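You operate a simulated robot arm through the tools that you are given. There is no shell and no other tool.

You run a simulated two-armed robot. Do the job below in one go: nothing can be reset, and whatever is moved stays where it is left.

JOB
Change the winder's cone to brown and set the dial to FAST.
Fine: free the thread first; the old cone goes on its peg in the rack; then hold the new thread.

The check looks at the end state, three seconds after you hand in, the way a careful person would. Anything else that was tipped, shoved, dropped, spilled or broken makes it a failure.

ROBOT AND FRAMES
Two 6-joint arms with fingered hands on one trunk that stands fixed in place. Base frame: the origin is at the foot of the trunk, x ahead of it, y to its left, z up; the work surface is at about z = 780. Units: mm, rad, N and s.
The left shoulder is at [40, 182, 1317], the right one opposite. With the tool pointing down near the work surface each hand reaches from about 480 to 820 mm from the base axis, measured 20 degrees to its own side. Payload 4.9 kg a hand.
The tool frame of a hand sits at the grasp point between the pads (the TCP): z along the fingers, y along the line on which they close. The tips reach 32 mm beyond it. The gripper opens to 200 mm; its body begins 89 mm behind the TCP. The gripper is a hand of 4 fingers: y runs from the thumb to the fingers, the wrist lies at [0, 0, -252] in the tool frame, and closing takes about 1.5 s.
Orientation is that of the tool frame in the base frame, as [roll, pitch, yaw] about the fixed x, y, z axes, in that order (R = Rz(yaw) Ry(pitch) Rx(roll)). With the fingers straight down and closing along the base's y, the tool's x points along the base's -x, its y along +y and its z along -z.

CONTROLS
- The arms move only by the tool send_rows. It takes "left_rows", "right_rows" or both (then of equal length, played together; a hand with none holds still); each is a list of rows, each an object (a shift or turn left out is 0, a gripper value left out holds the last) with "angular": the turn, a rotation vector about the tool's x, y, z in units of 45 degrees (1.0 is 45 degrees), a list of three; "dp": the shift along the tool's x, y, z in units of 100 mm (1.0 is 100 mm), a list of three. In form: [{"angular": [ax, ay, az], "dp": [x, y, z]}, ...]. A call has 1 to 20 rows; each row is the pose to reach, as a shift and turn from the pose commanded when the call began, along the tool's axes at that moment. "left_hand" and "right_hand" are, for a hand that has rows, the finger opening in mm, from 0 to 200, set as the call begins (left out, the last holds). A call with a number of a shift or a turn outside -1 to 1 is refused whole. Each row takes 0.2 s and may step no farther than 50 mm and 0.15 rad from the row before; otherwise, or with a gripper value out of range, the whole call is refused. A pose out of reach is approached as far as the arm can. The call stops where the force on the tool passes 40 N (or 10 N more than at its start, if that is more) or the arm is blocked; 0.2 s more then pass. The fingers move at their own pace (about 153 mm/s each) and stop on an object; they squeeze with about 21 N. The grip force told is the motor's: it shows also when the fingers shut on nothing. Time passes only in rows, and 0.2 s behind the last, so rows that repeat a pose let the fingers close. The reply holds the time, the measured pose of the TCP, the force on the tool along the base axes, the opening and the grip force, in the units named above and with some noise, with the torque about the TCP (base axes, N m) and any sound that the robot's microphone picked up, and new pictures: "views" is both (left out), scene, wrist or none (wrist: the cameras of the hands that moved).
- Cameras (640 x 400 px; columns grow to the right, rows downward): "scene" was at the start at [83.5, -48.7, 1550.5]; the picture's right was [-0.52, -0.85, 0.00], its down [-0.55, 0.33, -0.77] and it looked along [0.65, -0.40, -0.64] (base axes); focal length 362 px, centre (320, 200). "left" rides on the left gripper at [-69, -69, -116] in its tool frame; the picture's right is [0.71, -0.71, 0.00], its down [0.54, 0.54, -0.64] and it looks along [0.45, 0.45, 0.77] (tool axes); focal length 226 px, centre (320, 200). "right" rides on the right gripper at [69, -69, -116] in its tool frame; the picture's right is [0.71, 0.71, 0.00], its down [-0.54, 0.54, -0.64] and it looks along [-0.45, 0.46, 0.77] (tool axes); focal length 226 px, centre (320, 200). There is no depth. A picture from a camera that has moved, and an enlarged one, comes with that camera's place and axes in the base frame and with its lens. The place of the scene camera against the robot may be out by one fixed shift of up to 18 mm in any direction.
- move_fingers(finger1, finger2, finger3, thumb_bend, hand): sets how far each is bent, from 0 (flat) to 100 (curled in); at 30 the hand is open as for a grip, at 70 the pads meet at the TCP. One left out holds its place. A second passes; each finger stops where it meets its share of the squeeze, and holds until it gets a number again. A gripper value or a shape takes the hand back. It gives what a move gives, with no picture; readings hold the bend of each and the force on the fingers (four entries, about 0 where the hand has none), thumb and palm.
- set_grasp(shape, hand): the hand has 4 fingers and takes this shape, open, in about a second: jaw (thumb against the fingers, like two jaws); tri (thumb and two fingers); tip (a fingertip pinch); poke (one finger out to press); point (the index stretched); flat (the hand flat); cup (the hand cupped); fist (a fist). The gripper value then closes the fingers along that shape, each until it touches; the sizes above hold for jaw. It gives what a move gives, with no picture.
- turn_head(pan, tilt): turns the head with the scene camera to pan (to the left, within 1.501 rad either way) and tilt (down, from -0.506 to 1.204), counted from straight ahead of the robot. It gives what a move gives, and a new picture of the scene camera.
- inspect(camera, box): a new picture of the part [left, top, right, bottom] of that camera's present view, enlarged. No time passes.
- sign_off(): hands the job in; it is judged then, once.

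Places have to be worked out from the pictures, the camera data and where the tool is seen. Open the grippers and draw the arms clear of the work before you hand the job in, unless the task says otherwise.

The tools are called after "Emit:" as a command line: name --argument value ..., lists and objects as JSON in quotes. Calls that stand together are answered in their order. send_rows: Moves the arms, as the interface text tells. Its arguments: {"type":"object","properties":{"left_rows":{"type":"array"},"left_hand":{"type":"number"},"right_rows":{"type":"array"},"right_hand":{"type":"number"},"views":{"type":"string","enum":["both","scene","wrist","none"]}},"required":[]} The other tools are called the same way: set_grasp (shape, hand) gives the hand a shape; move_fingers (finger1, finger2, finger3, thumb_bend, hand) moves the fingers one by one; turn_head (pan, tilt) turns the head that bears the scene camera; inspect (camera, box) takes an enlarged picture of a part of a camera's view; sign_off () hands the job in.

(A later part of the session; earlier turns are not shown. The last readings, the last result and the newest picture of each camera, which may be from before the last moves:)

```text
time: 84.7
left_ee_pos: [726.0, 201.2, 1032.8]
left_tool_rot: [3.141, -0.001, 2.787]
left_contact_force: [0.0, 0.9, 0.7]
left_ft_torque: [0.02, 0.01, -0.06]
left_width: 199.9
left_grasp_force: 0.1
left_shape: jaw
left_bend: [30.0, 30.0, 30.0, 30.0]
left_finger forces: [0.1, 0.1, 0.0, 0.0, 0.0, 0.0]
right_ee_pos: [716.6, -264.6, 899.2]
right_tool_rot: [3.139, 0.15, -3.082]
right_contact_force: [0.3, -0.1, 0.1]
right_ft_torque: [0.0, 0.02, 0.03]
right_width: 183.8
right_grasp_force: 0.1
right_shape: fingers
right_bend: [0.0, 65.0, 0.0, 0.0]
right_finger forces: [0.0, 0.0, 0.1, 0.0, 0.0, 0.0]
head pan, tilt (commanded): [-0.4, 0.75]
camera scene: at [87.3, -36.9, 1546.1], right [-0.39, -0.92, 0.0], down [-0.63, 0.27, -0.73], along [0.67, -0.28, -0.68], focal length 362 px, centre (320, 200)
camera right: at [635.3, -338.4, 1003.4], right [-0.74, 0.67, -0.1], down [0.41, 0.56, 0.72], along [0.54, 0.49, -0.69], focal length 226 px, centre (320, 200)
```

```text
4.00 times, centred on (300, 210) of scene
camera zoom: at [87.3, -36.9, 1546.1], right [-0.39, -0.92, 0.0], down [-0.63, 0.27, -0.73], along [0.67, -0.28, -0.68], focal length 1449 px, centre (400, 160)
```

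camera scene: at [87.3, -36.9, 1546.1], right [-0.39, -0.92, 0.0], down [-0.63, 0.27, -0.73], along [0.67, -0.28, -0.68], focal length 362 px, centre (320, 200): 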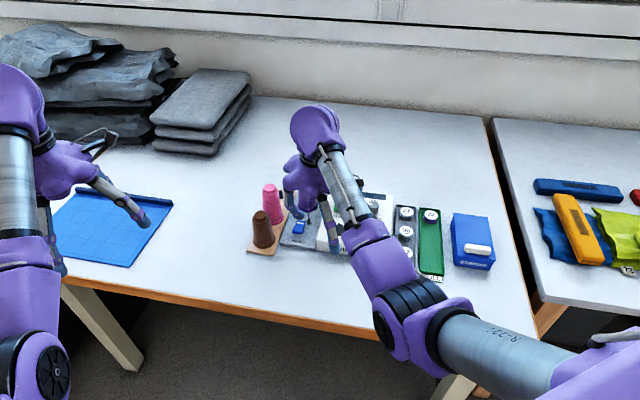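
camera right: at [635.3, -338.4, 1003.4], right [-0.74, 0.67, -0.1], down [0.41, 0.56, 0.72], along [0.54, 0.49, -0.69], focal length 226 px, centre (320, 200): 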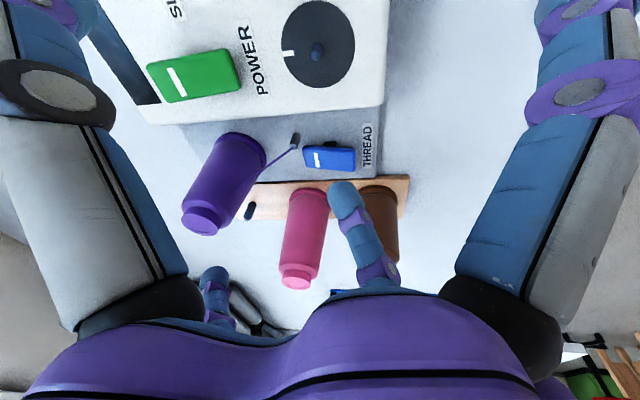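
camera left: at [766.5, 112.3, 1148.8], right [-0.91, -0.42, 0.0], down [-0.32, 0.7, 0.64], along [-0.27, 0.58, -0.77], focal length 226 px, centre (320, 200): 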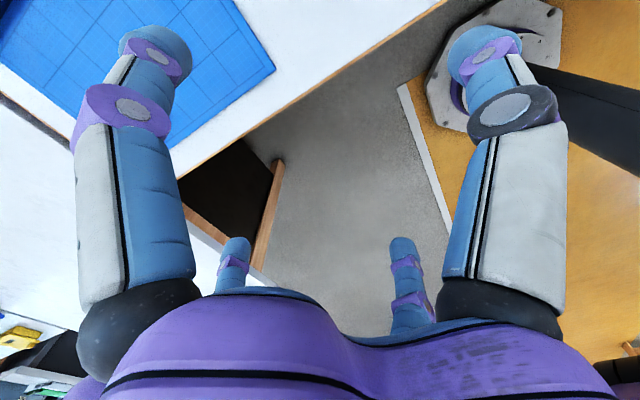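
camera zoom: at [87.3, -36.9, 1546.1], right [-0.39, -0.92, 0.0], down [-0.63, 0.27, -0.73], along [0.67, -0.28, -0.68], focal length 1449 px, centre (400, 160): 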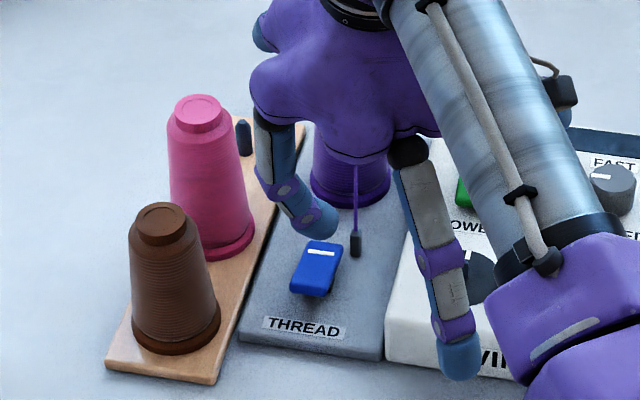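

From two wrist views the rocker's near edge is at [716,-226,812] and its far edge at [758,-258,805]; the fingertip's lowest point is at tool [0,28,39]. I centre over a point 10 mm in from the near edge and press down slowly about 14 mm past contact.

Emit:
send_rows --right_rows '[{"dp": [0.016, 0.042, 0.351]}, {"dp": [0.031, 0.042, 0.45]}, {"dp": [0.0385, 0.042, 0.5]}, {"dp": [0.046, 0.042, 0.548]}, {"dp": [0.053, 0.042, 0.598]}, {"dp": [0.058, 0.042, 0.63]}]' --views "both"

Emit:
inspect --camera "right" --box '[260, 40, 460, 240]'

Emit:
inspect --camera "scene" --box '[250, 160, 350, 260]'

```text
time: 86.2
left_ee_pos: [725.7, 201.2, 1033.4]
left_tool_rot: [-3.141, 0.0, 2.787]
left_contact_force: [0.2, -0.1, -0.1]
left_ft_torque: [0.02, -0.02, -0.03]
left_width: 200.0
left_grasp_force: 0.0
left_shape: jaw
left_bend: [30.0, 30.0, 30.0, 30.0]
left_finger forces: [0.1, 0.0, 0.0, 0.0, 0.1, 0.1]
right_ee_pos: [722.0, -253.1, 843.4]
right_tool_rot: [3.131, 0.164, -3.084]
right_contact_force: [-4.1, 4.6, 14.9]
right_ft_torque: [0.37, 0.03, 0.1]
right_width: 184.0
right_grasp_force: 8.1
right_shape: fingers
right_bend: [0.0, 65.0, 0.0, 0.0]
right_finger forces: [0.1, 17.2, 0.1, 0.1, 0.0, 0.0]
head pan, tilt (commanded): [-0.4, 0.75]
stopped in row 6 (right hand): the force on the tool passed its limit at 40 N (the readings are from after the stop); the commanded pose is now the measured one
camera scene: at [86.2, -36.6, 1546.2], right [-0.39, -0.92, 0.0], down [-0.63, 0.27, -0.73], along [0.67, -0.29, -0.68], focal length 362 px, centre (320, 200)
camera right: at [640.4, -329.0, 947.0], right [-0.74, 0.67, -0.11], down [0.4, 0.56, 0.73], along [0.54, 0.5, -0.68], focal length 226 px, centre (320, 200)
```

scene: 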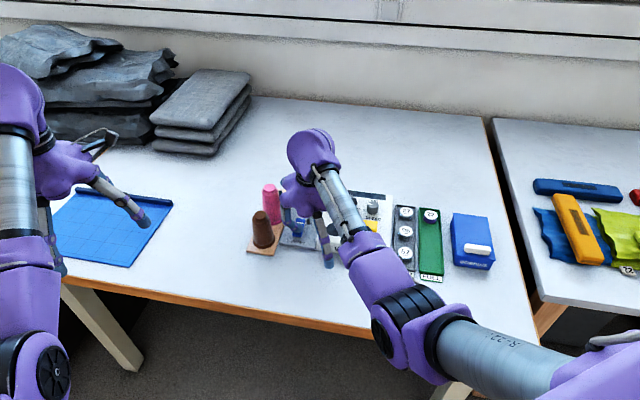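
right: 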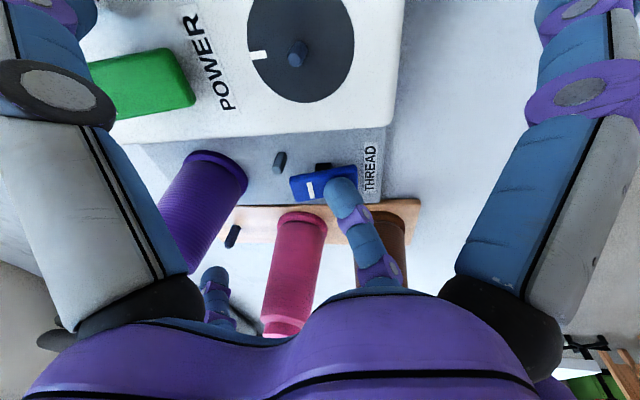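

```text
2.00 times, centred on (360, 140) of right
camera zoom: at [640.4, -329.0, 947.0], right [-0.74, 0.67, -0.11], down [0.4, 0.56, 0.73], along [0.54, 0.5, -0.68], focal length 452 px, centre (240, 320)
```

zoom: 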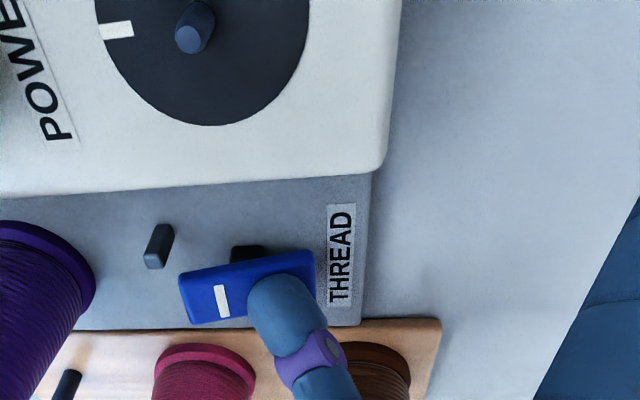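

```text
4.00 times, centred on (300, 210) of scene
camera zoom: at [86.2, -36.6, 1546.2], right [-0.39, -0.92, 0.0], down [-0.63, 0.27, -0.73], along [0.67, -0.29, -0.68], focal length 1449 px, centre (400, 160)
```

zoom: 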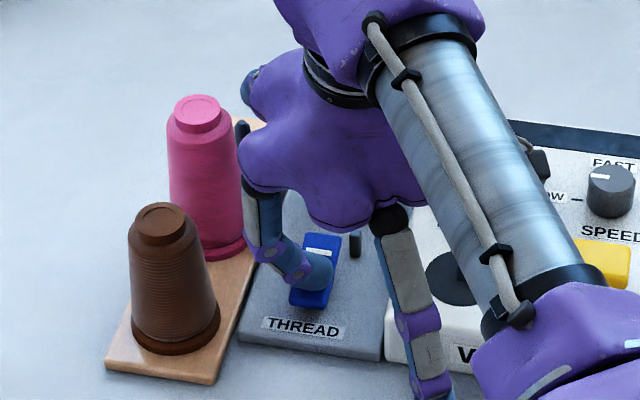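

The rocker flipped (far end is up now) and the thread has left the post: it is free. I lift straight up and look for the purple cone's exact place.

Emit:
send_rows --right_rows '[{"dp": [-0.05, 0, -0.3]}, {"dp": [-0.1, 0, -0.6]}, {"dp": [-0.163, 0, -0.987]}, {"dp": [-0.163, 0, -0.987]}]' --views "both"

Emit:
inspect --camera "right" --box '[160, 60, 420, 300]'

Emit:
inspect --camera "scene" --box '[250, 160, 350, 260]'

```text
time: 87.2
left_ee_pos: [726.1, 201.8, 1032.3]
left_tool_rot: [3.139, -0.002, 2.787]
left_contact_force: [0.0, 1.1, 0.3]
left_ft_torque: [-0.01, 0.01, 0.03]
left_width: 200.0
left_grasp_force: 0.1
left_shape: jaw
left_bend: [30.0, 30.0, 30.0, 30.0]
left_finger forces: [0.0, 0.0, 0.0, 0.1, 0.0, 0.1]
right_ee_pos: [721.4, -256.7, 940.4]
right_tool_rot: [3.134, 0.159, -3.083]
right_contact_force: [0.2, 0.4, 0.4]
right_ft_torque: [0.0, -0.03, -0.05]
right_width: 184.0
right_grasp_force: 0.0
right_shape: fingers
right_bend: [0.0, 65.0, 0.0, 0.0]
right_finger forces: [0.0, 0.0, 0.1, 0.0, 0.1, 0.0]
head pan, tilt (commanded): [-0.4, 0.75]
camera scene: at [87.0, -36.7, 1546.2], right [-0.39, -0.92, 0.0], down [-0.63, 0.27, -0.73], along [0.67, -0.28, -0.68], focal length 362 px, centre (320, 200)
camera right: at [640.8, -331.1, 1043.0], right [-0.74, 0.66, -0.1], down [0.4, 0.56, 0.72], along [0.54, 0.49, -0.68], focal length 226 px, centre (320, 200)
```

scene: 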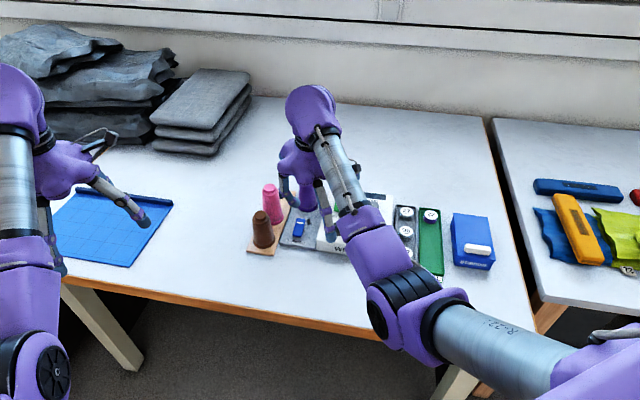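
right: 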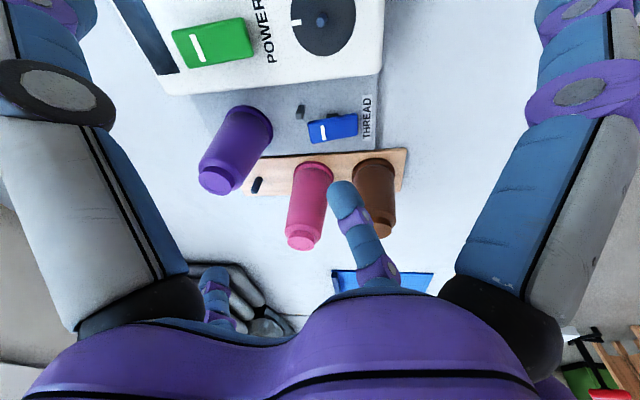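

```text
1.67 times, centred on (290, 180) of right
camera zoom: at [640.8, -331.1, 1043.0], right [-0.74, 0.66, -0.1], down [0.4, 0.56, 0.72], along [0.54, 0.49, -0.68], focal length 377 px, centre (370, 233)
```

zoom: 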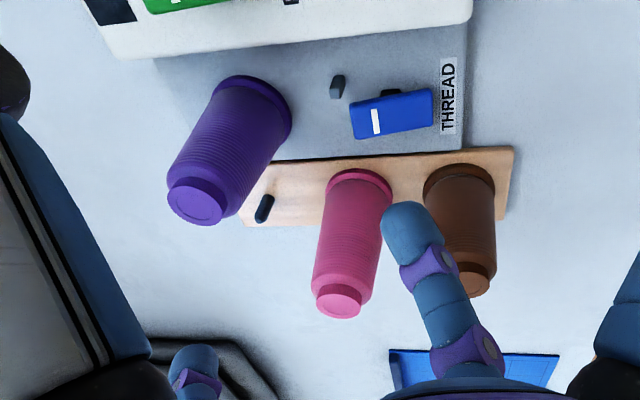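

```text
4.00 times, centred on (300, 210) of scene
camera zoom: at [87.0, -36.7, 1546.2], right [-0.39, -0.92, 0.0], down [-0.63, 0.27, -0.73], along [0.67, -0.28, -0.68], focal length 1449 px, centre (400, 160)
```

zoom: 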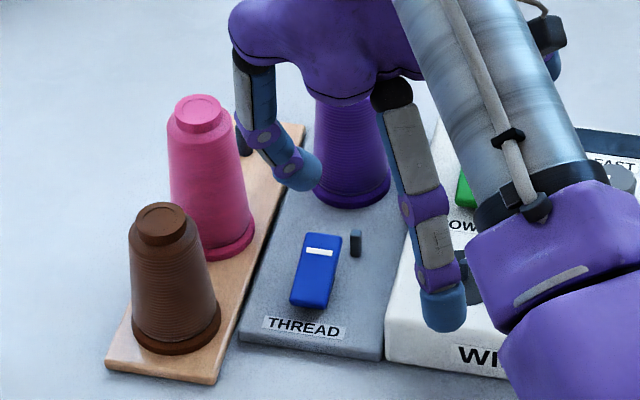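

The thread is freed. From the wrist and scene views I place the purple cone's axis near [822,-304] with its top near z 897, and the empty peg near [882,-241] with its top near 825. I form a two-finger pinch (finger2 and thumb half open, others spread) and move above the purple cone.

Emit:
move_fingers --hand "right" --finger1 0 --finger2 54 --finger3 0 --thumb_bend 54

Emit:
send_rows --right_rows '[{"dp": [-0.04, 0, -0.3]}, {"angular": [0.015, -0.017, 0.096], "dp": [-0.34, -0.15, -0.3]}, {"angular": [0.03, -0.034, 0.19], "dp": [-0.67, -0.33, -0.22]}, {"angular": [0.046, -0.052, 0.289], "dp": [-1.0, -0.53, -0.12]}, {"angular": [0.046, -0.052, 0.289], "dp": [-1.0, -0.53, -0.12]}]' --views "both"

Emit:
inspect --camera "right" --box '[160, 40, 480, 300]'

Emit:
inspect --camera "scene" --box '[250, 140, 350, 240]'

```text
time: 88.2
left_ee_pos: [725.7, 200.8, 1032.4]
left_tool_rot: [-3.14, 0.001, 2.787]
left_contact_force: [0.3, -0.5, -0.1]
left_ft_torque: [0.0, 0.01, -0.02]
left_width: 200.1
left_grasp_force: 0.1
left_shape: jaw
left_bend: [30.0, 30.0, 30.0, 30.0]
left_finger forces: [0.1, 0.0, 0.0, 0.0, 0.0, 0.0]
right_ee_pos: [722.0, -256.6, 940.2]
right_tool_rot: [3.133, 0.159, -3.083]
right_contact_force: [0.7, -0.2, -0.3]
right_ft_torque: [0.0, -0.02, -0.03]
right_width: 136.2
right_grasp_force: 0.0
right_shape: fingers
right_bend: [0.0, 54.0, 0.0, 54.0]
right_finger forces: [0.0, 0.0, 0.0, 0.1, 0.0, 0.0]
head pan, tilt (commanded): [-0.4, 0.75]
```

```text
time: 89.4
left_ee_pos: [726.3, 200.8, 1032.0]
left_tool_rot: [3.141, 0.0, 2.786]
left_contact_force: [0.3, 0.3, 0.9]
left_ft_torque: [-0.03, 0.02, 0.04]
left_width: 199.8
left_grasp_force: 0.1
left_shape: jaw
left_bend: [30.0, 30.0, 30.0, 30.0]
left_finger forces: [0.0, 0.0, 0.0, 0.0, 0.0, 0.1]
right_ee_pos: [821.5, -304.2, 968.8]
right_tool_rot: [3.128, 0.196, 2.97]
right_contact_force: [-0.1, -0.1, 0.0]
right_ft_torque: [0.0, -0.02, 0.03]
right_width: 136.6
right_grasp_force: 0.0
right_shape: fingers
right_bend: [0.0, 54.0, 0.0, 54.0]
right_finger forces: [0.0, 0.0, 0.0, 0.0, 0.0, 0.0]
head pan, tilt (commanded): [-0.4, 0.75]
camera scene: at [87.4, -36.9, 1546.1], right [-0.39, -0.92, 0.0], down [-0.63, 0.27, -0.73], along [0.67, -0.28, -0.68], focal length 362 px, centre (320, 200)
camera right: at [720.3, -358.1, 1068.0], right [-0.56, 0.82, -0.13], down [0.49, 0.46, 0.74], along [0.67, 0.36, -0.66], focal length 226 px, centre (320, 200)
```

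scene: 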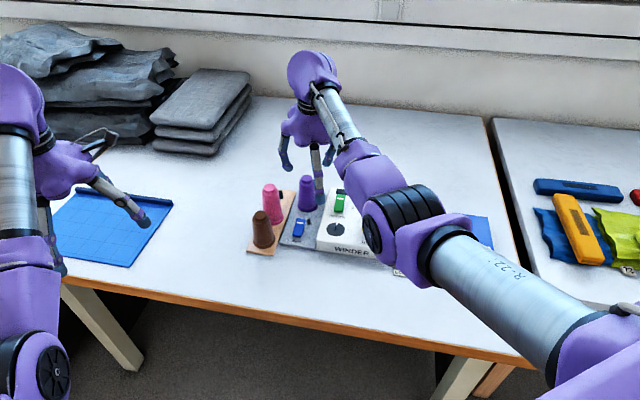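
right: 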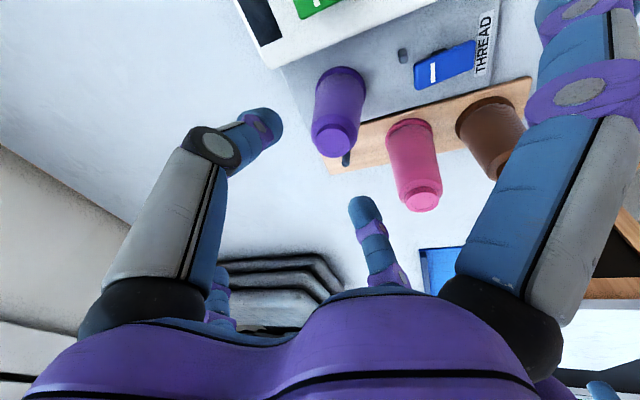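

```text
1.54 times, centred on (320, 170) of right
camera zoom: at [720.3, -358.1, 1068.0], right [-0.56, 0.82, -0.13], down [0.49, 0.46, 0.74], along [0.67, 0.36, -0.66], focal length 348 px, centre (320, 246)
```

zoom: 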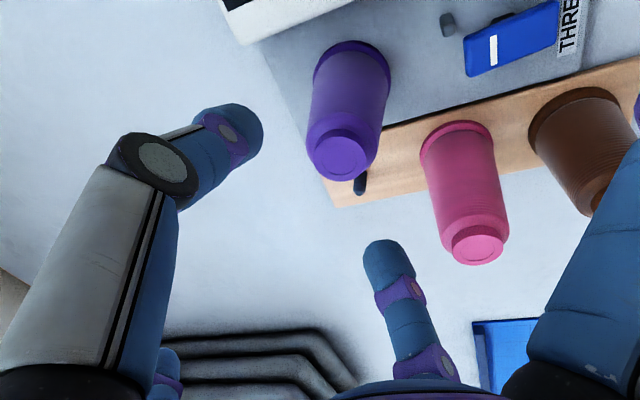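

```text
4.00 times, centred on (300, 190) of scene
camera zoom: at [87.4, -36.9, 1546.1], right [-0.39, -0.92, 0.0], down [-0.63, 0.27, -0.73], along [0.67, -0.28, -0.68], focal length 1449 px, centre (400, 240)
```

zoom: 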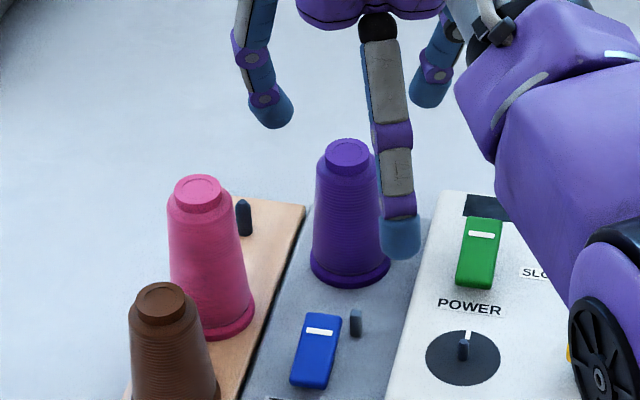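

The purple cone's axis comes out at about [821.6,-301.5], top z 897, almost exactly under the hand. I shift 3 mm in y and descend so the pads sit about 27 mm below its top.

Emit:
send_rows --right_rows '[{"dp": [0.05, 0.013, 0.25]}, {"dp": [0.1, 0.013, 0.5]}, {"dp": [0.15, 0.013, 0.75]}, {"dp": [0.18, 0.013, 0.88]}, {"dp": [0.197, 0.013, 0.968]}, {"dp": [0.197, 0.013, 0.968]}]' --views "both"

Emit:
inspect --camera "scene" --box '[250, 150, 350, 250]'

```text
time: 90.8
left_ee_pos: [725.7, 201.7, 1032.6]
left_tool_rot: [-3.142, 0.0, 2.787]
left_contact_force: [0.4, 0.0, 0.6]
left_ft_torque: [0.03, 0.03, -0.01]
left_width: 200.2
left_grasp_force: 0.2
left_shape: jaw
left_bend: [30.0, 30.0, 30.0, 30.0]
left_finger forces: [0.0, 0.0, 0.1, 0.1, 0.1, 0.0]
right_ee_pos: [822.3, -301.5, 868.7]
right_tool_rot: [3.128, 0.195, 2.971]
right_contact_force: [-0.4, 0.1, 0.2]
right_ft_torque: [-0.02, 0.02, 0.02]
right_width: 136.2
right_grasp_force: 0.2
right_shape: fingers
right_bend: [0.0, 54.0, 0.0, 54.0]
right_finger forces: [0.0, 0.0, 0.0, 0.1, 0.2, 0.1]
head pan, tilt (commanded): [-0.4, 0.75]
camera scene: at [87.2, -36.9, 1546.1], right [-0.39, -0.92, 0.0], down [-0.63, 0.27, -0.73], along [0.67, -0.28, -0.68], focal length 362 px, centre (320, 200)
camera right: at [721.4, -354.2, 968.6], right [-0.56, 0.82, -0.13], down [0.49, 0.46, 0.74], along [0.66, 0.36, -0.66], focal length 226 px, centre (320, 200)
```

scene: 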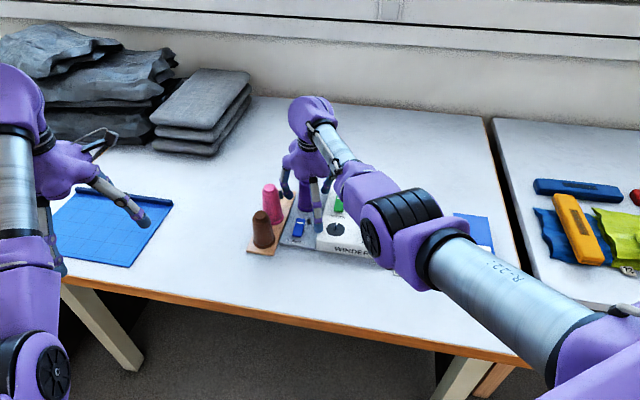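
right: 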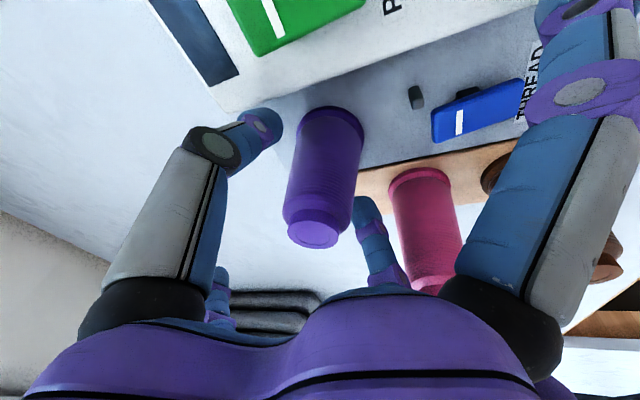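

```text
4.00 times, centred on (300, 200) of scene
camera zoom: at [87.2, -36.9, 1546.1], right [-0.39, -0.92, 0.0], down [-0.63, 0.27, -0.73], along [0.67, -0.28, -0.68], focal length 1449 px, centre (400, 200)
```

zoom: 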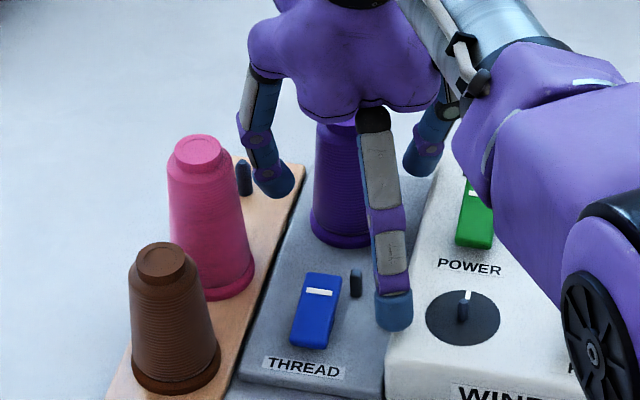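

The pads straddle the purple cone with nothing touched. I close finger2 and thumb on it.

Emit:
move_fingers --hand "right" --finger2 72 --thumb_bend 72

Emit:
inspect --camera "right" --box '[180, 60, 480, 300]'

Emit:
inspect --camera "scene" --box '[250, 150, 350, 250]'

```text
time: 91.8
left_ee_pos: [726.6, 201.9, 1032.2]
left_tool_rot: [3.141, 0.002, 2.786]
left_contact_force: [-0.2, 0.7, -0.2]
left_ft_torque: [0.0, 0.02, -0.02]
left_width: 200.1
left_grasp_force: 0.1
left_shape: jaw
left_bend: [30.0, 30.0, 30.0, 30.0]
left_finger forces: [0.1, 0.0, 0.0, 0.1, 0.1, 0.1]
right_ee_pos: [822.5, -301.4, 870.4]
right_tool_rot: [3.13, 0.197, 2.968]
right_contact_force: [-0.6, -6.9, 9.3]
right_ft_torque: [-0.07, -0.05, 0.02]
right_width: 128.6
right_grasp_force: 12.6
right_shape: fingers
right_bend: [0.0, 57.0, 0.0, 66.0]
right_finger forces: [0.0, 8.6, 0.1, 0.1, 16.5, 0.0]
head pan, tilt (commanded): [-0.4, 0.75]
```

```text
1.67 times, centred on (330, 180) of right
camera zoom: at [721.2, -355.1, 969.8], right [-0.56, 0.82, -0.13], down [0.49, 0.46, 0.74], along [0.67, 0.36, -0.66], focal length 377 px, centre (303, 233)
```

zoom: 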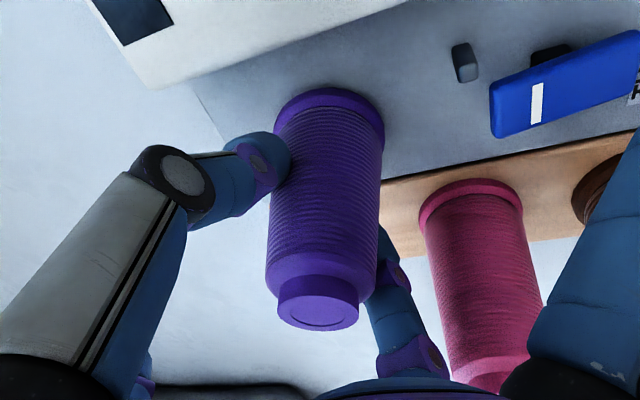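

```text
4.00 times, centred on (300, 200) of scene
camera zoom: at [86.6, -37.0, 1546.2], right [-0.39, -0.92, 0.0], down [-0.63, 0.27, -0.73], along [0.67, -0.28, -0.68], focal length 1449 px, centre (400, 200)
```

zoom: 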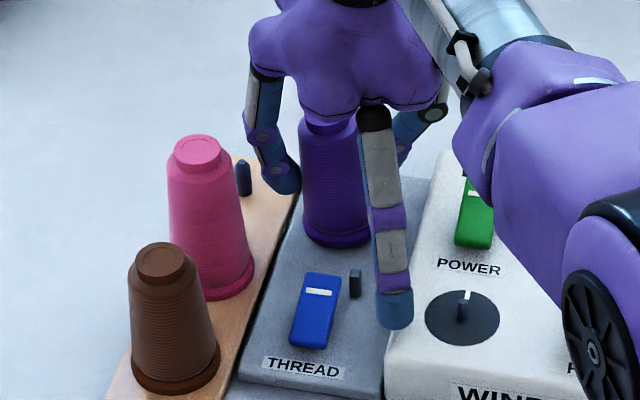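

Both pads hold, but the thumb pushed the cone about 10 mm to the left of upright. I shift the whole hand 10 mm to the right to set the cone upright again on its spindle, and check forces.

Emit:
send_rows --right_rows '[{"dp": [0, -0.05, 0]}, {"dp": [0, -0.1, 0]}, {"dp": [0, -0.1, 0]}]' --views "none"

Emit:
inspect --camera "right" --box '[180, 60, 480, 300]'

Emit:
inspect --camera "scene" --box '[250, 150, 350, 250]'

```text
time: 92.6
left_ee_pos: [725.7, 202.3, 1031.5]
left_tool_rot: [-3.142, -0.001, 2.79]
left_contact_force: [-0.6, 0.8, -0.4]
left_ft_torque: [0.02, 0.02, 0.02]
left_width: 199.9
left_grasp_force: 0.1
left_shape: jaw
left_bend: [30.0, 30.0, 30.0, 30.0]
left_finger forces: [0.1, 0.0, 0.1, 0.0, 0.0, 0.0]
right_ee_pos: [819.9, -310.5, 867.6]
right_tool_rot: [3.127, 0.195, 2.972]
right_contact_force: [0.9, 2.3, 5.1]
right_ft_torque: [0.37, -0.09, 0.02]
right_width: 128.1
right_grasp_force: 9.5
right_shape: fingers
right_bend: [0.0, 56.0, 0.0, 67.0]
right_finger forces: [0.1, 11.4, 0.0, 0.1, 8.8, 0.0]
head pan, tilt (commanded): [-0.4, 0.75]
```

```text
1.67 times, centred on (330, 180) of right
camera zoom: at [719.5, -364.3, 968.8], right [-0.56, 0.82, -0.13], down [0.49, 0.46, 0.74], along [0.66, 0.36, -0.66], focal length 377 px, centre (303, 233)
```

zoom: 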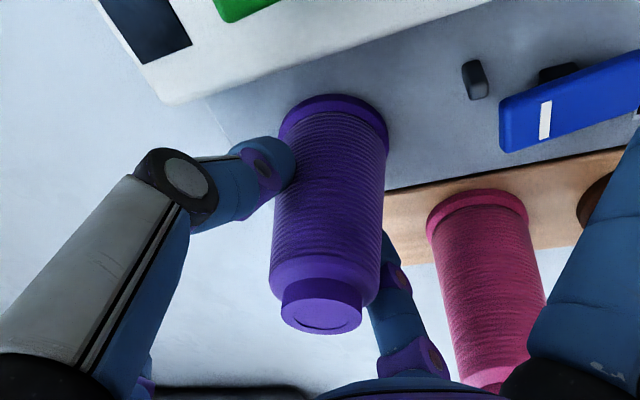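

```text
4.00 times, centred on (300, 200) of scene
camera zoom: at [86.9, -36.6, 1546.2], right [-0.39, -0.92, 0.0], down [-0.63, 0.27, -0.73], along [0.67, -0.28, -0.68], focal length 1449 px, centre (400, 200)
```

zoom: 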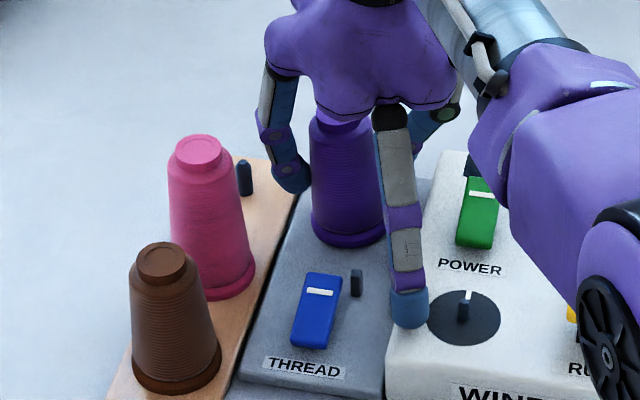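

Forces are nearly balanced now (11 N and 9 N) and the cone stands upright. I ease 2 mm back and lift it straight up 65 mm.

Emit:
send_rows --right_rows '[{"dp": [0, 0.02, 0]}, {"dp": [-0.02, 0.02, -0.1]}, {"dp": [-0.04, 0.02, -0.2]}, {"dp": [-0.08, 0.025, -0.4]}, {"dp": [-0.127, 0.03, -0.637]}, {"dp": [-0.127, 0.03, -0.637]}]' --views "both"

Emit:
inspect --camera "scene" --box '[250, 130, 350, 230]'

Emit:
inspect --camera "right" --box '[180, 60, 480, 300]'

```text
time: 94.0
left_ee_pos: [725.9, 201.3, 1032.5]
left_tool_rot: [-3.139, 0.0, 2.786]
left_contact_force: [-0.9, -1.4, 0.0]
left_ft_torque: [0.02, 0.01, -0.02]
left_width: 199.8
left_grasp_force: 0.0
left_shape: jaw
left_bend: [30.0, 30.0, 30.0, 30.0]
left_finger forces: [0.0, 0.0, 0.1, 0.0, 0.1, 0.0]
right_ee_pos: [820.5, -309.3, 934.5]
right_tool_rot: [3.128, 0.196, 2.967]
right_contact_force: [0.0, 0.9, -1.2]
right_ft_torque: [0.0, 0.0, 0.0]
right_width: 128.0
right_grasp_force: 9.1
right_shape: fingers
right_bend: [0.0, 56.0, 0.0, 67.0]
right_finger forces: [0.0, 9.5, 0.1, 0.0, 9.4, 0.0]
head pan, tilt (commanded): [-0.4, 0.75]
camera scene: at [87.1, -36.8, 1546.1], right [-0.39, -0.92, 0.0], down [-0.63, 0.27, -0.73], along [0.67, -0.28, -0.68], focal length 362 px, centre (320, 200)
camera right: at [720.2, -362.8, 1035.0], right [-0.56, 0.82, -0.13], down [0.49, 0.46, 0.74], along [0.66, 0.36, -0.66], focal length 226 px, centre (320, 200)
```

scene: 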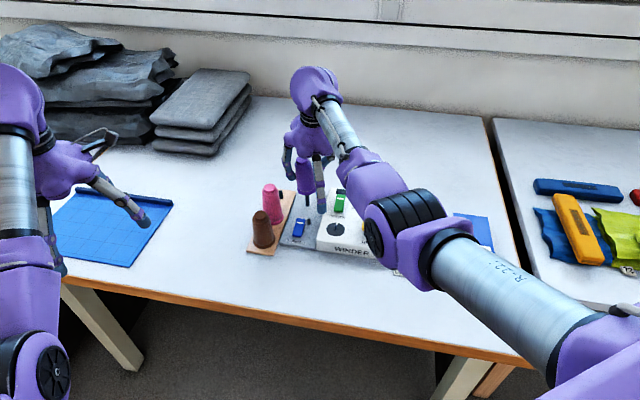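
right: 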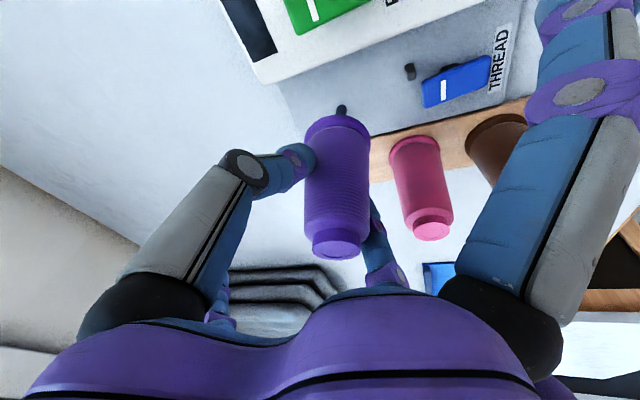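

```text
4.00 times, centred on (300, 180) of scene
camera zoom: at [87.1, -36.8, 1546.1], right [-0.39, -0.92, 0.0], down [-0.63, 0.27, -0.73], along [0.67, -0.28, -0.68], focal length 1449 px, centre (400, 280)
```

zoom: 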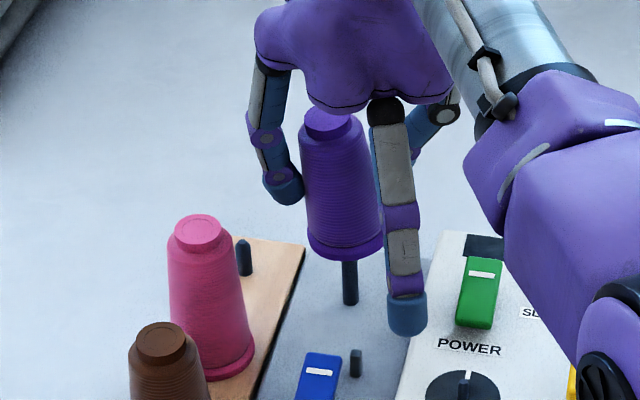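

```text
1.67 times, centred on (330, 180) of right
camera zoom: at [720.2, -362.8, 1035.0], right [-0.56, 0.82, -0.13], down [0.49, 0.46, 0.74], along [0.66, 0.36, -0.66], focal length 377 px, centre (303, 233)
```

zoom: 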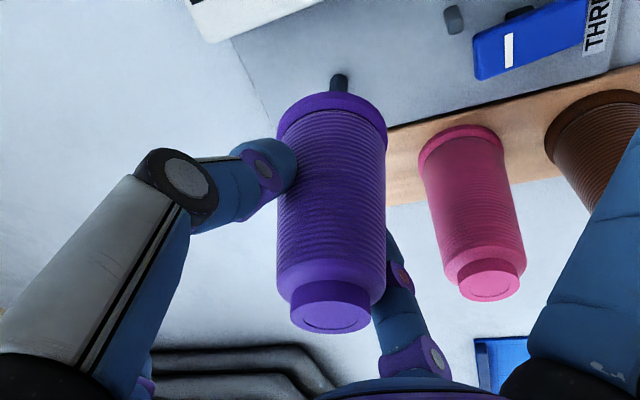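

The cone is off the seat (about 120 g on the hand), though the spindle may be tall. I lift another 55 mm to be sure it clears, and check the spindle and the cone's uprightness.

Emit:
send_rows --right_rows '[{"dp": [-0.03, 0, -0.18]}, {"dp": [-0.07, 0, -0.36]}, {"dp": [-0.107, 0, -0.54]}, {"dp": [-0.107, 0, -0.54]}]' --views "both"

Emit:
inspect --camera "scene" --box '[250, 110, 370, 230]'

Emit:
inspect --camera "right" --box '[180, 40, 480, 280]'

```text
time: 95.0
left_ee_pos: [725.5, 201.4, 1032.1]
left_tool_rot: [-3.141, 0.0, 2.788]
left_contact_force: [-0.5, -1.3, 0.2]
left_ft_torque: [0.02, 0.03, 0.01]
left_width: 199.8
left_grasp_force: 0.0
left_shape: jaw
left_bend: [30.0, 30.0, 30.0, 30.0]
left_finger forces: [0.0, 0.0, 0.0, 0.1, 0.1, 0.1]
right_ee_pos: [820.3, -309.2, 988.6]
right_tool_rot: [3.128, 0.195, 2.967]
right_contact_force: [0.2, 0.4, -1.4]
right_ft_torque: [-0.02, 0.02, 0.01]
right_width: 128.0
right_grasp_force: 9.4
right_shape: fingers
right_bend: [0.0, 56.0, 0.0, 67.0]
right_finger forces: [0.0, 9.6, 0.0, 0.1, 9.4, 0.0]
head pan, tilt (commanded): [-0.4, 0.75]
camera scene: at [87.2, -36.8, 1546.1], right [-0.39, -0.92, 0.0], down [-0.63, 0.27, -0.73], along [0.67, -0.28, -0.68], focal length 362 px, centre (320, 200)
camera right: at [720.3, -363.6, 1089.8], right [-0.56, 0.82, -0.13], down [0.49, 0.46, 0.74], along [0.66, 0.36, -0.66], focal length 226 px, centre (320, 200)
```

scene: 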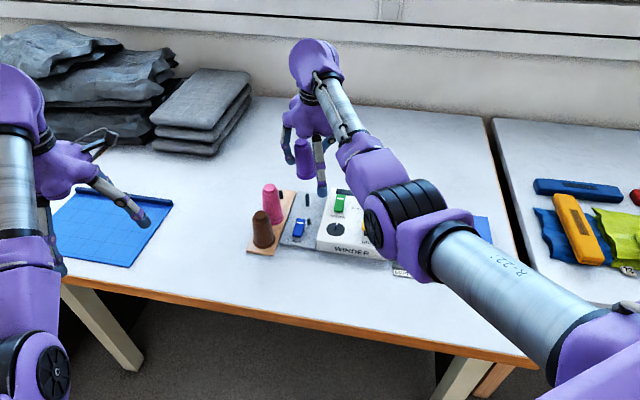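
right: 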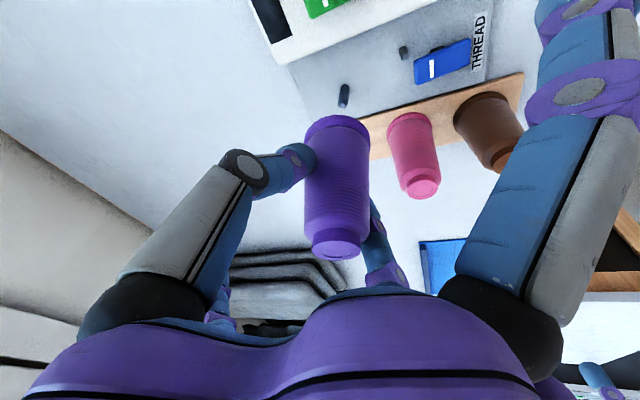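

```text
3.33 times, centred on (310, 170) of scene
camera zoom: at [87.2, -36.8, 1546.1], right [-0.39, -0.92, 0.0], down [-0.63, 0.27, -0.73], along [0.67, -0.28, -0.68], focal length 1208 px, centre (353, 300)
```

zoom: 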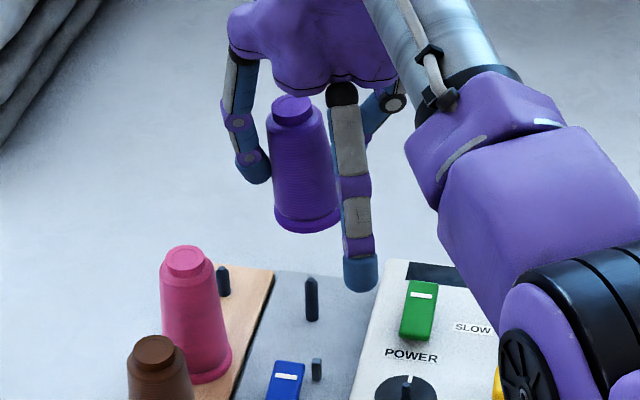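

```text
1.67 times, centred on (330, 160) of right
camera zoom: at [720.3, -363.6, 1089.8], right [-0.56, 0.82, -0.13], down [0.49, 0.46, 0.74], along [0.66, 0.36, -0.66], focal length 377 px, centre (303, 267)
```

zoom: 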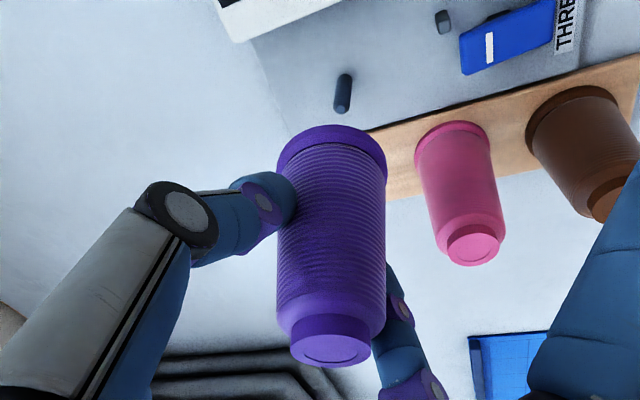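

The spindle stands clear (top about z 843) and the cone hangs with a slight lean to the left of roughly 4°. I carry it toward the empty peg at about [881,-240] and straighten it by turning the hand a little.

Emit:
send_rows --right_rows '[{"angular": [-0.03, -0.007, 0.006], "dp": [-0.12, 0.18, 0.03]}, {"angular": [-0.06, -0.014, 0.012], "dp": [-0.24, 0.36, 0.05]}, {"angular": [-0.091, -0.022, 0.018], "dp": [-0.36, 0.54, 0.08]}, {"angular": [-0.091, -0.022, 0.018], "dp": [-0.458, 0.699, 0.1]}, {"angular": [-0.091, -0.022, 0.018], "dp": [-0.458, 0.699, 0.1]}]' --views "both"

Emit:
inspect --camera "scene" --box '[220, 110, 340, 230]'

Emit:
inspect --camera "right" --box '[180, 40, 480, 280]'

```text
time: 96.2
left_ee_pos: [725.8, 202.2, 1031.3]
left_tool_rot: [3.141, 0.001, 2.787]
left_contact_force: [0.3, -0.2, -0.3]
left_ft_torque: [0.02, -0.01, 0.04]
left_width: 199.9
left_grasp_force: 0.0
left_shape: jaw
left_bend: [30.0, 30.0, 30.0, 30.0]
left_finger forces: [0.0, 0.1, 0.0, 0.0, 0.1, 0.0]
right_ee_pos: [866.4, -250.7, 990.7]
right_tool_rot: [3.054, 0.213, 2.953]
right_contact_force: [0.4, -0.2, -1.8]
right_ft_torque: [-0.02, -0.03, 0.01]
right_width: 127.9
right_grasp_force: 9.5
right_shape: fingers
right_bend: [0.0, 56.0, 0.0, 67.0]
right_finger forces: [0.0, 9.7, 0.1, 0.0, 9.7, 0.0]
right hand out of reach, approached as far as the arm can: row 4, 5
head pan, tilt (commanded): [-0.4, 0.75]
camera scene: at [87.8, -37.1, 1546.1], right [-0.39, -0.92, 0.0], down [-0.63, 0.27, -0.73], along [0.67, -0.28, -0.68], focal length 362 px, centre (320, 200)
camera right: at [763.3, -310.4, 1084.1], right [-0.56, 0.82, -0.09], down [0.47, 0.4, 0.79], along [0.68, 0.4, -0.61], focal length 226 px, centre (320, 200)
```

scene: 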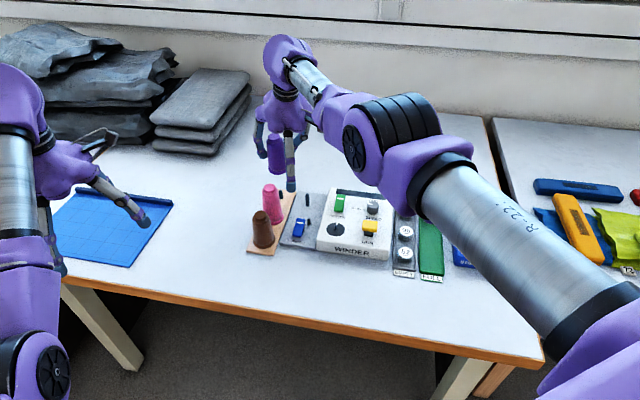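
right: 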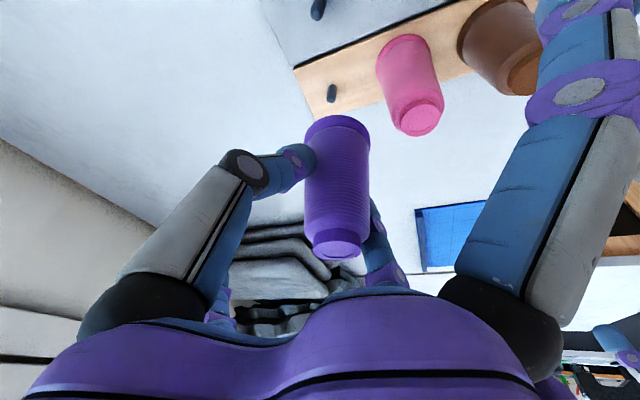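

```text
3.33 times, centred on (280, 170) of scene
camera zoom: at [87.8, -37.1, 1546.1], right [-0.39, -0.92, 0.0], down [-0.63, 0.27, -0.73], along [0.67, -0.28, -0.68], focal length 1208 px, centre (453, 300)
```

zoom: 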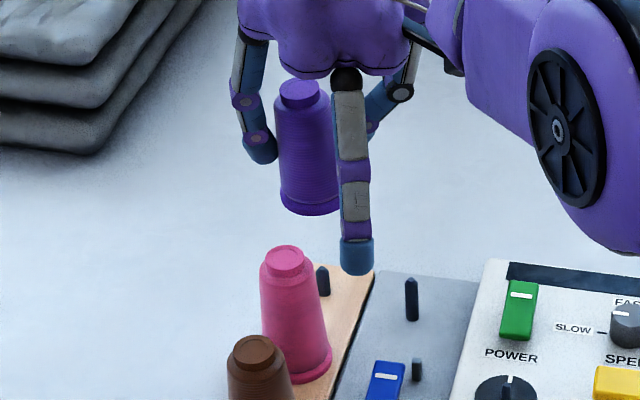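

```text
1.67 times, centred on (330, 160) of right
camera zoom: at [763.3, -310.4, 1084.1], right [-0.56, 0.82, -0.09], down [0.47, 0.4, 0.79], along [0.68, 0.4, -0.61], focal length 377 px, centre (303, 267)
```

zoom: 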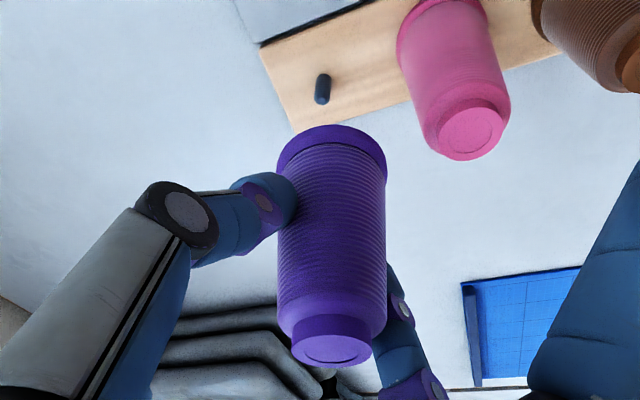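

The cone is upright and about 16 mm short of the peg in x; the arm flagged its reach at this height. I lower 50 mm (base still above the peg top) and then try the remaining 16 mm forward.

Emit:
send_rows --right_rows '[{"dp": [0.035, -0.014, 0.16]}, {"dp": [0.07, -0.028, 0.32]}, {"dp": [0.106, -0.043, 0.487]}, {"dp": [0.03, -0.03, 0.505]}, {"dp": [-0.048, -0.016, 0.523]}, {"dp": [-0.048, -0.016, 0.523]}]' --views "both"

Emit:
inspect --camera "right" --box '[180, 40, 480, 280]'

Emit:
inspect --camera "scene" --box '[220, 130, 320, 230]'

```text
time: 97.6
left_ee_pos: [725.3, 202.8, 1031.6]
left_tool_rot: [3.141, -0.001, 2.786]
left_contact_force: [0.0, -0.5, 0.5]
left_ft_torque: [-0.03, 0.01, -0.01]
left_width: 200.0
left_grasp_force: 0.1
left_shape: jaw
left_bend: [30.0, 30.0, 30.0, 30.0]
left_finger forces: [0.0, 0.0, 0.0, 0.0, 0.0, 0.0]
right_ee_pos: [858.6, -251.7, 942.3]
right_tool_rot: [3.054, 0.214, 2.956]
right_contact_force: [0.2, -1.5, -2.1]
right_ft_torque: [-0.03, 0.02, -0.01]
right_width: 128.1
right_grasp_force: 10.4
right_shape: fingers
right_bend: [0.0, 56.0, 0.0, 67.0]
right_finger forces: [0.1, 9.8, 0.1, 0.0, 9.7, 0.0]
right hand out of reach, approached as far as the arm can: row 2, 3, 4, 5, 6
head pan, tilt (commanded): [-0.4, 0.75]
camera scene: at [87.2, -36.9, 1546.1], right [-0.39, -0.92, 0.0], down [-0.63, 0.27, -0.73], along [0.67, -0.28, -0.68], focal length 362 px, centre (320, 200)
camera right: at [755.5, -312.1, 1034.4], right [-0.56, 0.82, -0.09], down [0.47, 0.4, 0.79], along [0.68, 0.4, -0.61], focal length 226 px, centre (320, 200)
```

scene: 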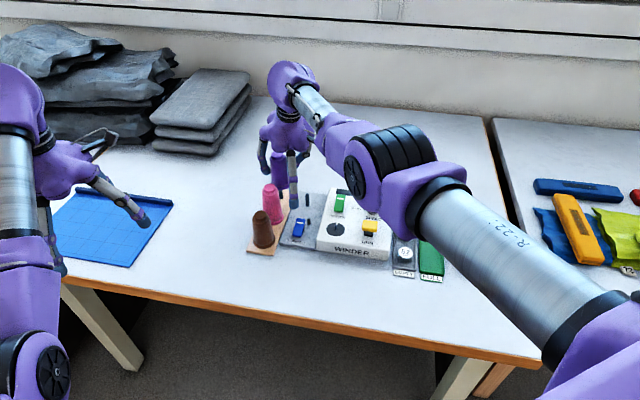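
right: 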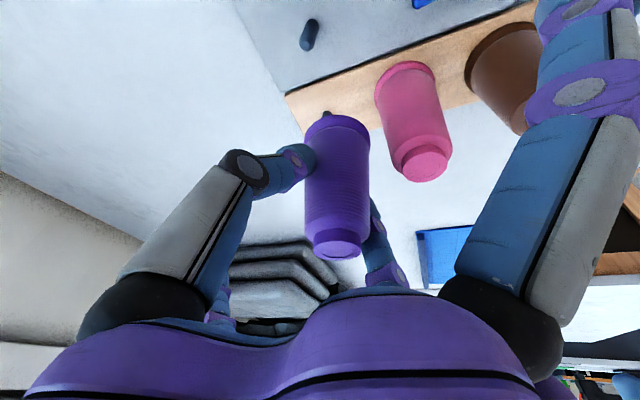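

```text
1.67 times, centred on (330, 160) of right
camera zoom: at [755.5, -312.1, 1034.4], right [-0.56, 0.82, -0.09], down [0.47, 0.4, 0.79], along [0.68, 0.4, -0.61], focal length 377 px, centre (303, 267)
```

zoom: 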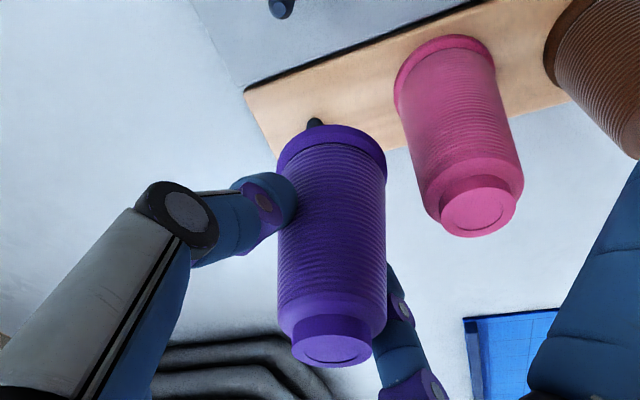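

```text
4.00 times, centred on (270, 180) of scene
camera zoom: at [87.2, -36.9, 1546.1], right [-0.39, -0.92, 0.0], down [-0.63, 0.27, -0.73], along [0.67, -0.28, -0.68], focal length 1449 px, centre (520, 280)
```

zoom: 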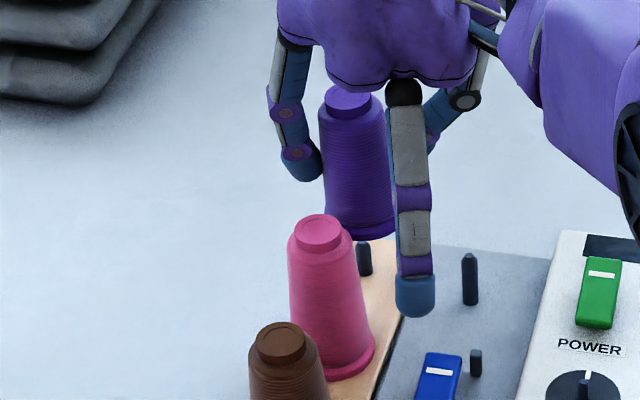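

Reach is limited to about 775 mm from the shoulder, so this peg needs a more forward-tilted hand (about 23–25°). I will set the cone back on the spindle and regrip it with more tilt. First I carry it back over the spindle.

Emit:
send_rows --right_rows '[{"dp": [-0.038, 0.015, -0.175]}, {"dp": [0.04, -0.2, -0.21]}, {"dp": [0.12, -0.42, -0.25]}, {"dp": [0.209, -0.635, -0.283]}, {"dp": [0.209, -0.635, -0.283]}]' --views "both"

Emit:
inspect --camera "right" --box '[180, 40, 480, 280]'

Emit:
inspect --camera "scene" --box '[250, 130, 350, 230]'

```text
time: 98.8
left_ee_pos: [726.4, 200.8, 1031.7]
left_tool_rot: [-3.141, -0.002, 2.788]
left_contact_force: [0.2, -0.1, 1.0]
left_ft_torque: [0.02, -0.05, -0.03]
left_width: 199.9
left_grasp_force: 0.1
left_shape: jaw
left_bend: [30.0, 30.0, 30.0, 30.0]
left_finger forces: [0.1, 0.0, 0.1, 0.0, 0.0, 0.0]
right_ee_pos: [819.6, -313.5, 959.3]
right_tool_rot: [3.053, 0.211, 2.955]
right_contact_force: [-0.6, 0.3, -1.8]
right_ft_torque: [0.01, 0.01, 0.01]
right_width: 128.0
right_grasp_force: 9.5
right_shape: fingers
right_bend: [0.0, 56.0, 0.0, 67.0]
right_finger forces: [0.0, 9.6, 0.1, 0.0, 9.6, 0.0]
head pan, tilt (commanded): [-0.4, 0.75]
camera scene: at [87.1, -37.1, 1546.1], right [-0.39, -0.92, 0.0], down [-0.63, 0.27, -0.73], along [0.67, -0.28, -0.68], focal length 362 px, centre (320, 200)
camera right: at [717.4, -373.0, 1052.2], right [-0.56, 0.82, -0.09], down [0.47, 0.4, 0.79], along [0.68, 0.4, -0.61], focal length 226 px, centre (320, 200)
```

scene: 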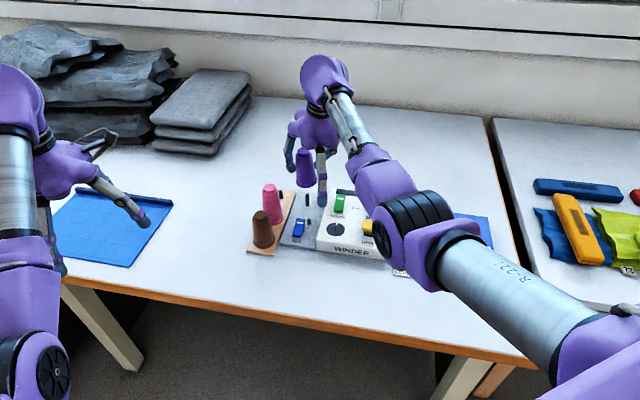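
right: 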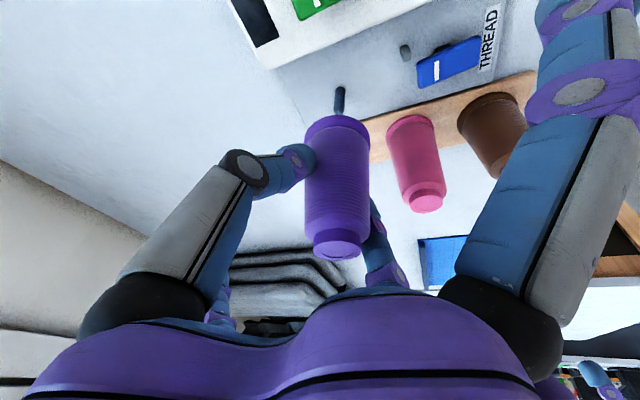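

```text
1.67 times, centred on (330, 160) of right
camera zoom: at [717.4, -373.0, 1052.2], right [-0.56, 0.82, -0.09], down [0.47, 0.4, 0.79], along [0.68, 0.4, -0.61], focal length 377 px, centre (303, 267)
```

zoom: 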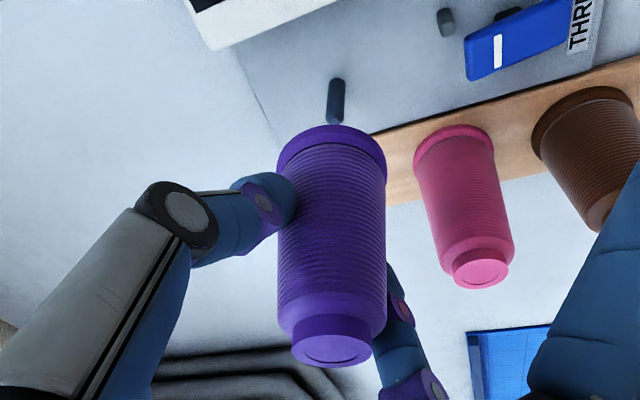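

```text
4.00 times, centred on (300, 180) of scene
camera zoom: at [87.1, -37.1, 1546.1], right [-0.39, -0.92, 0.0], down [-0.63, 0.27, -0.73], along [0.67, -0.28, -0.68], focal length 1449 px, centre (400, 280)
```

zoom: 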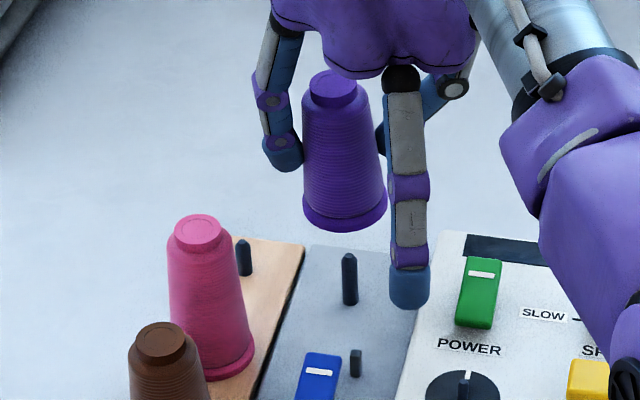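

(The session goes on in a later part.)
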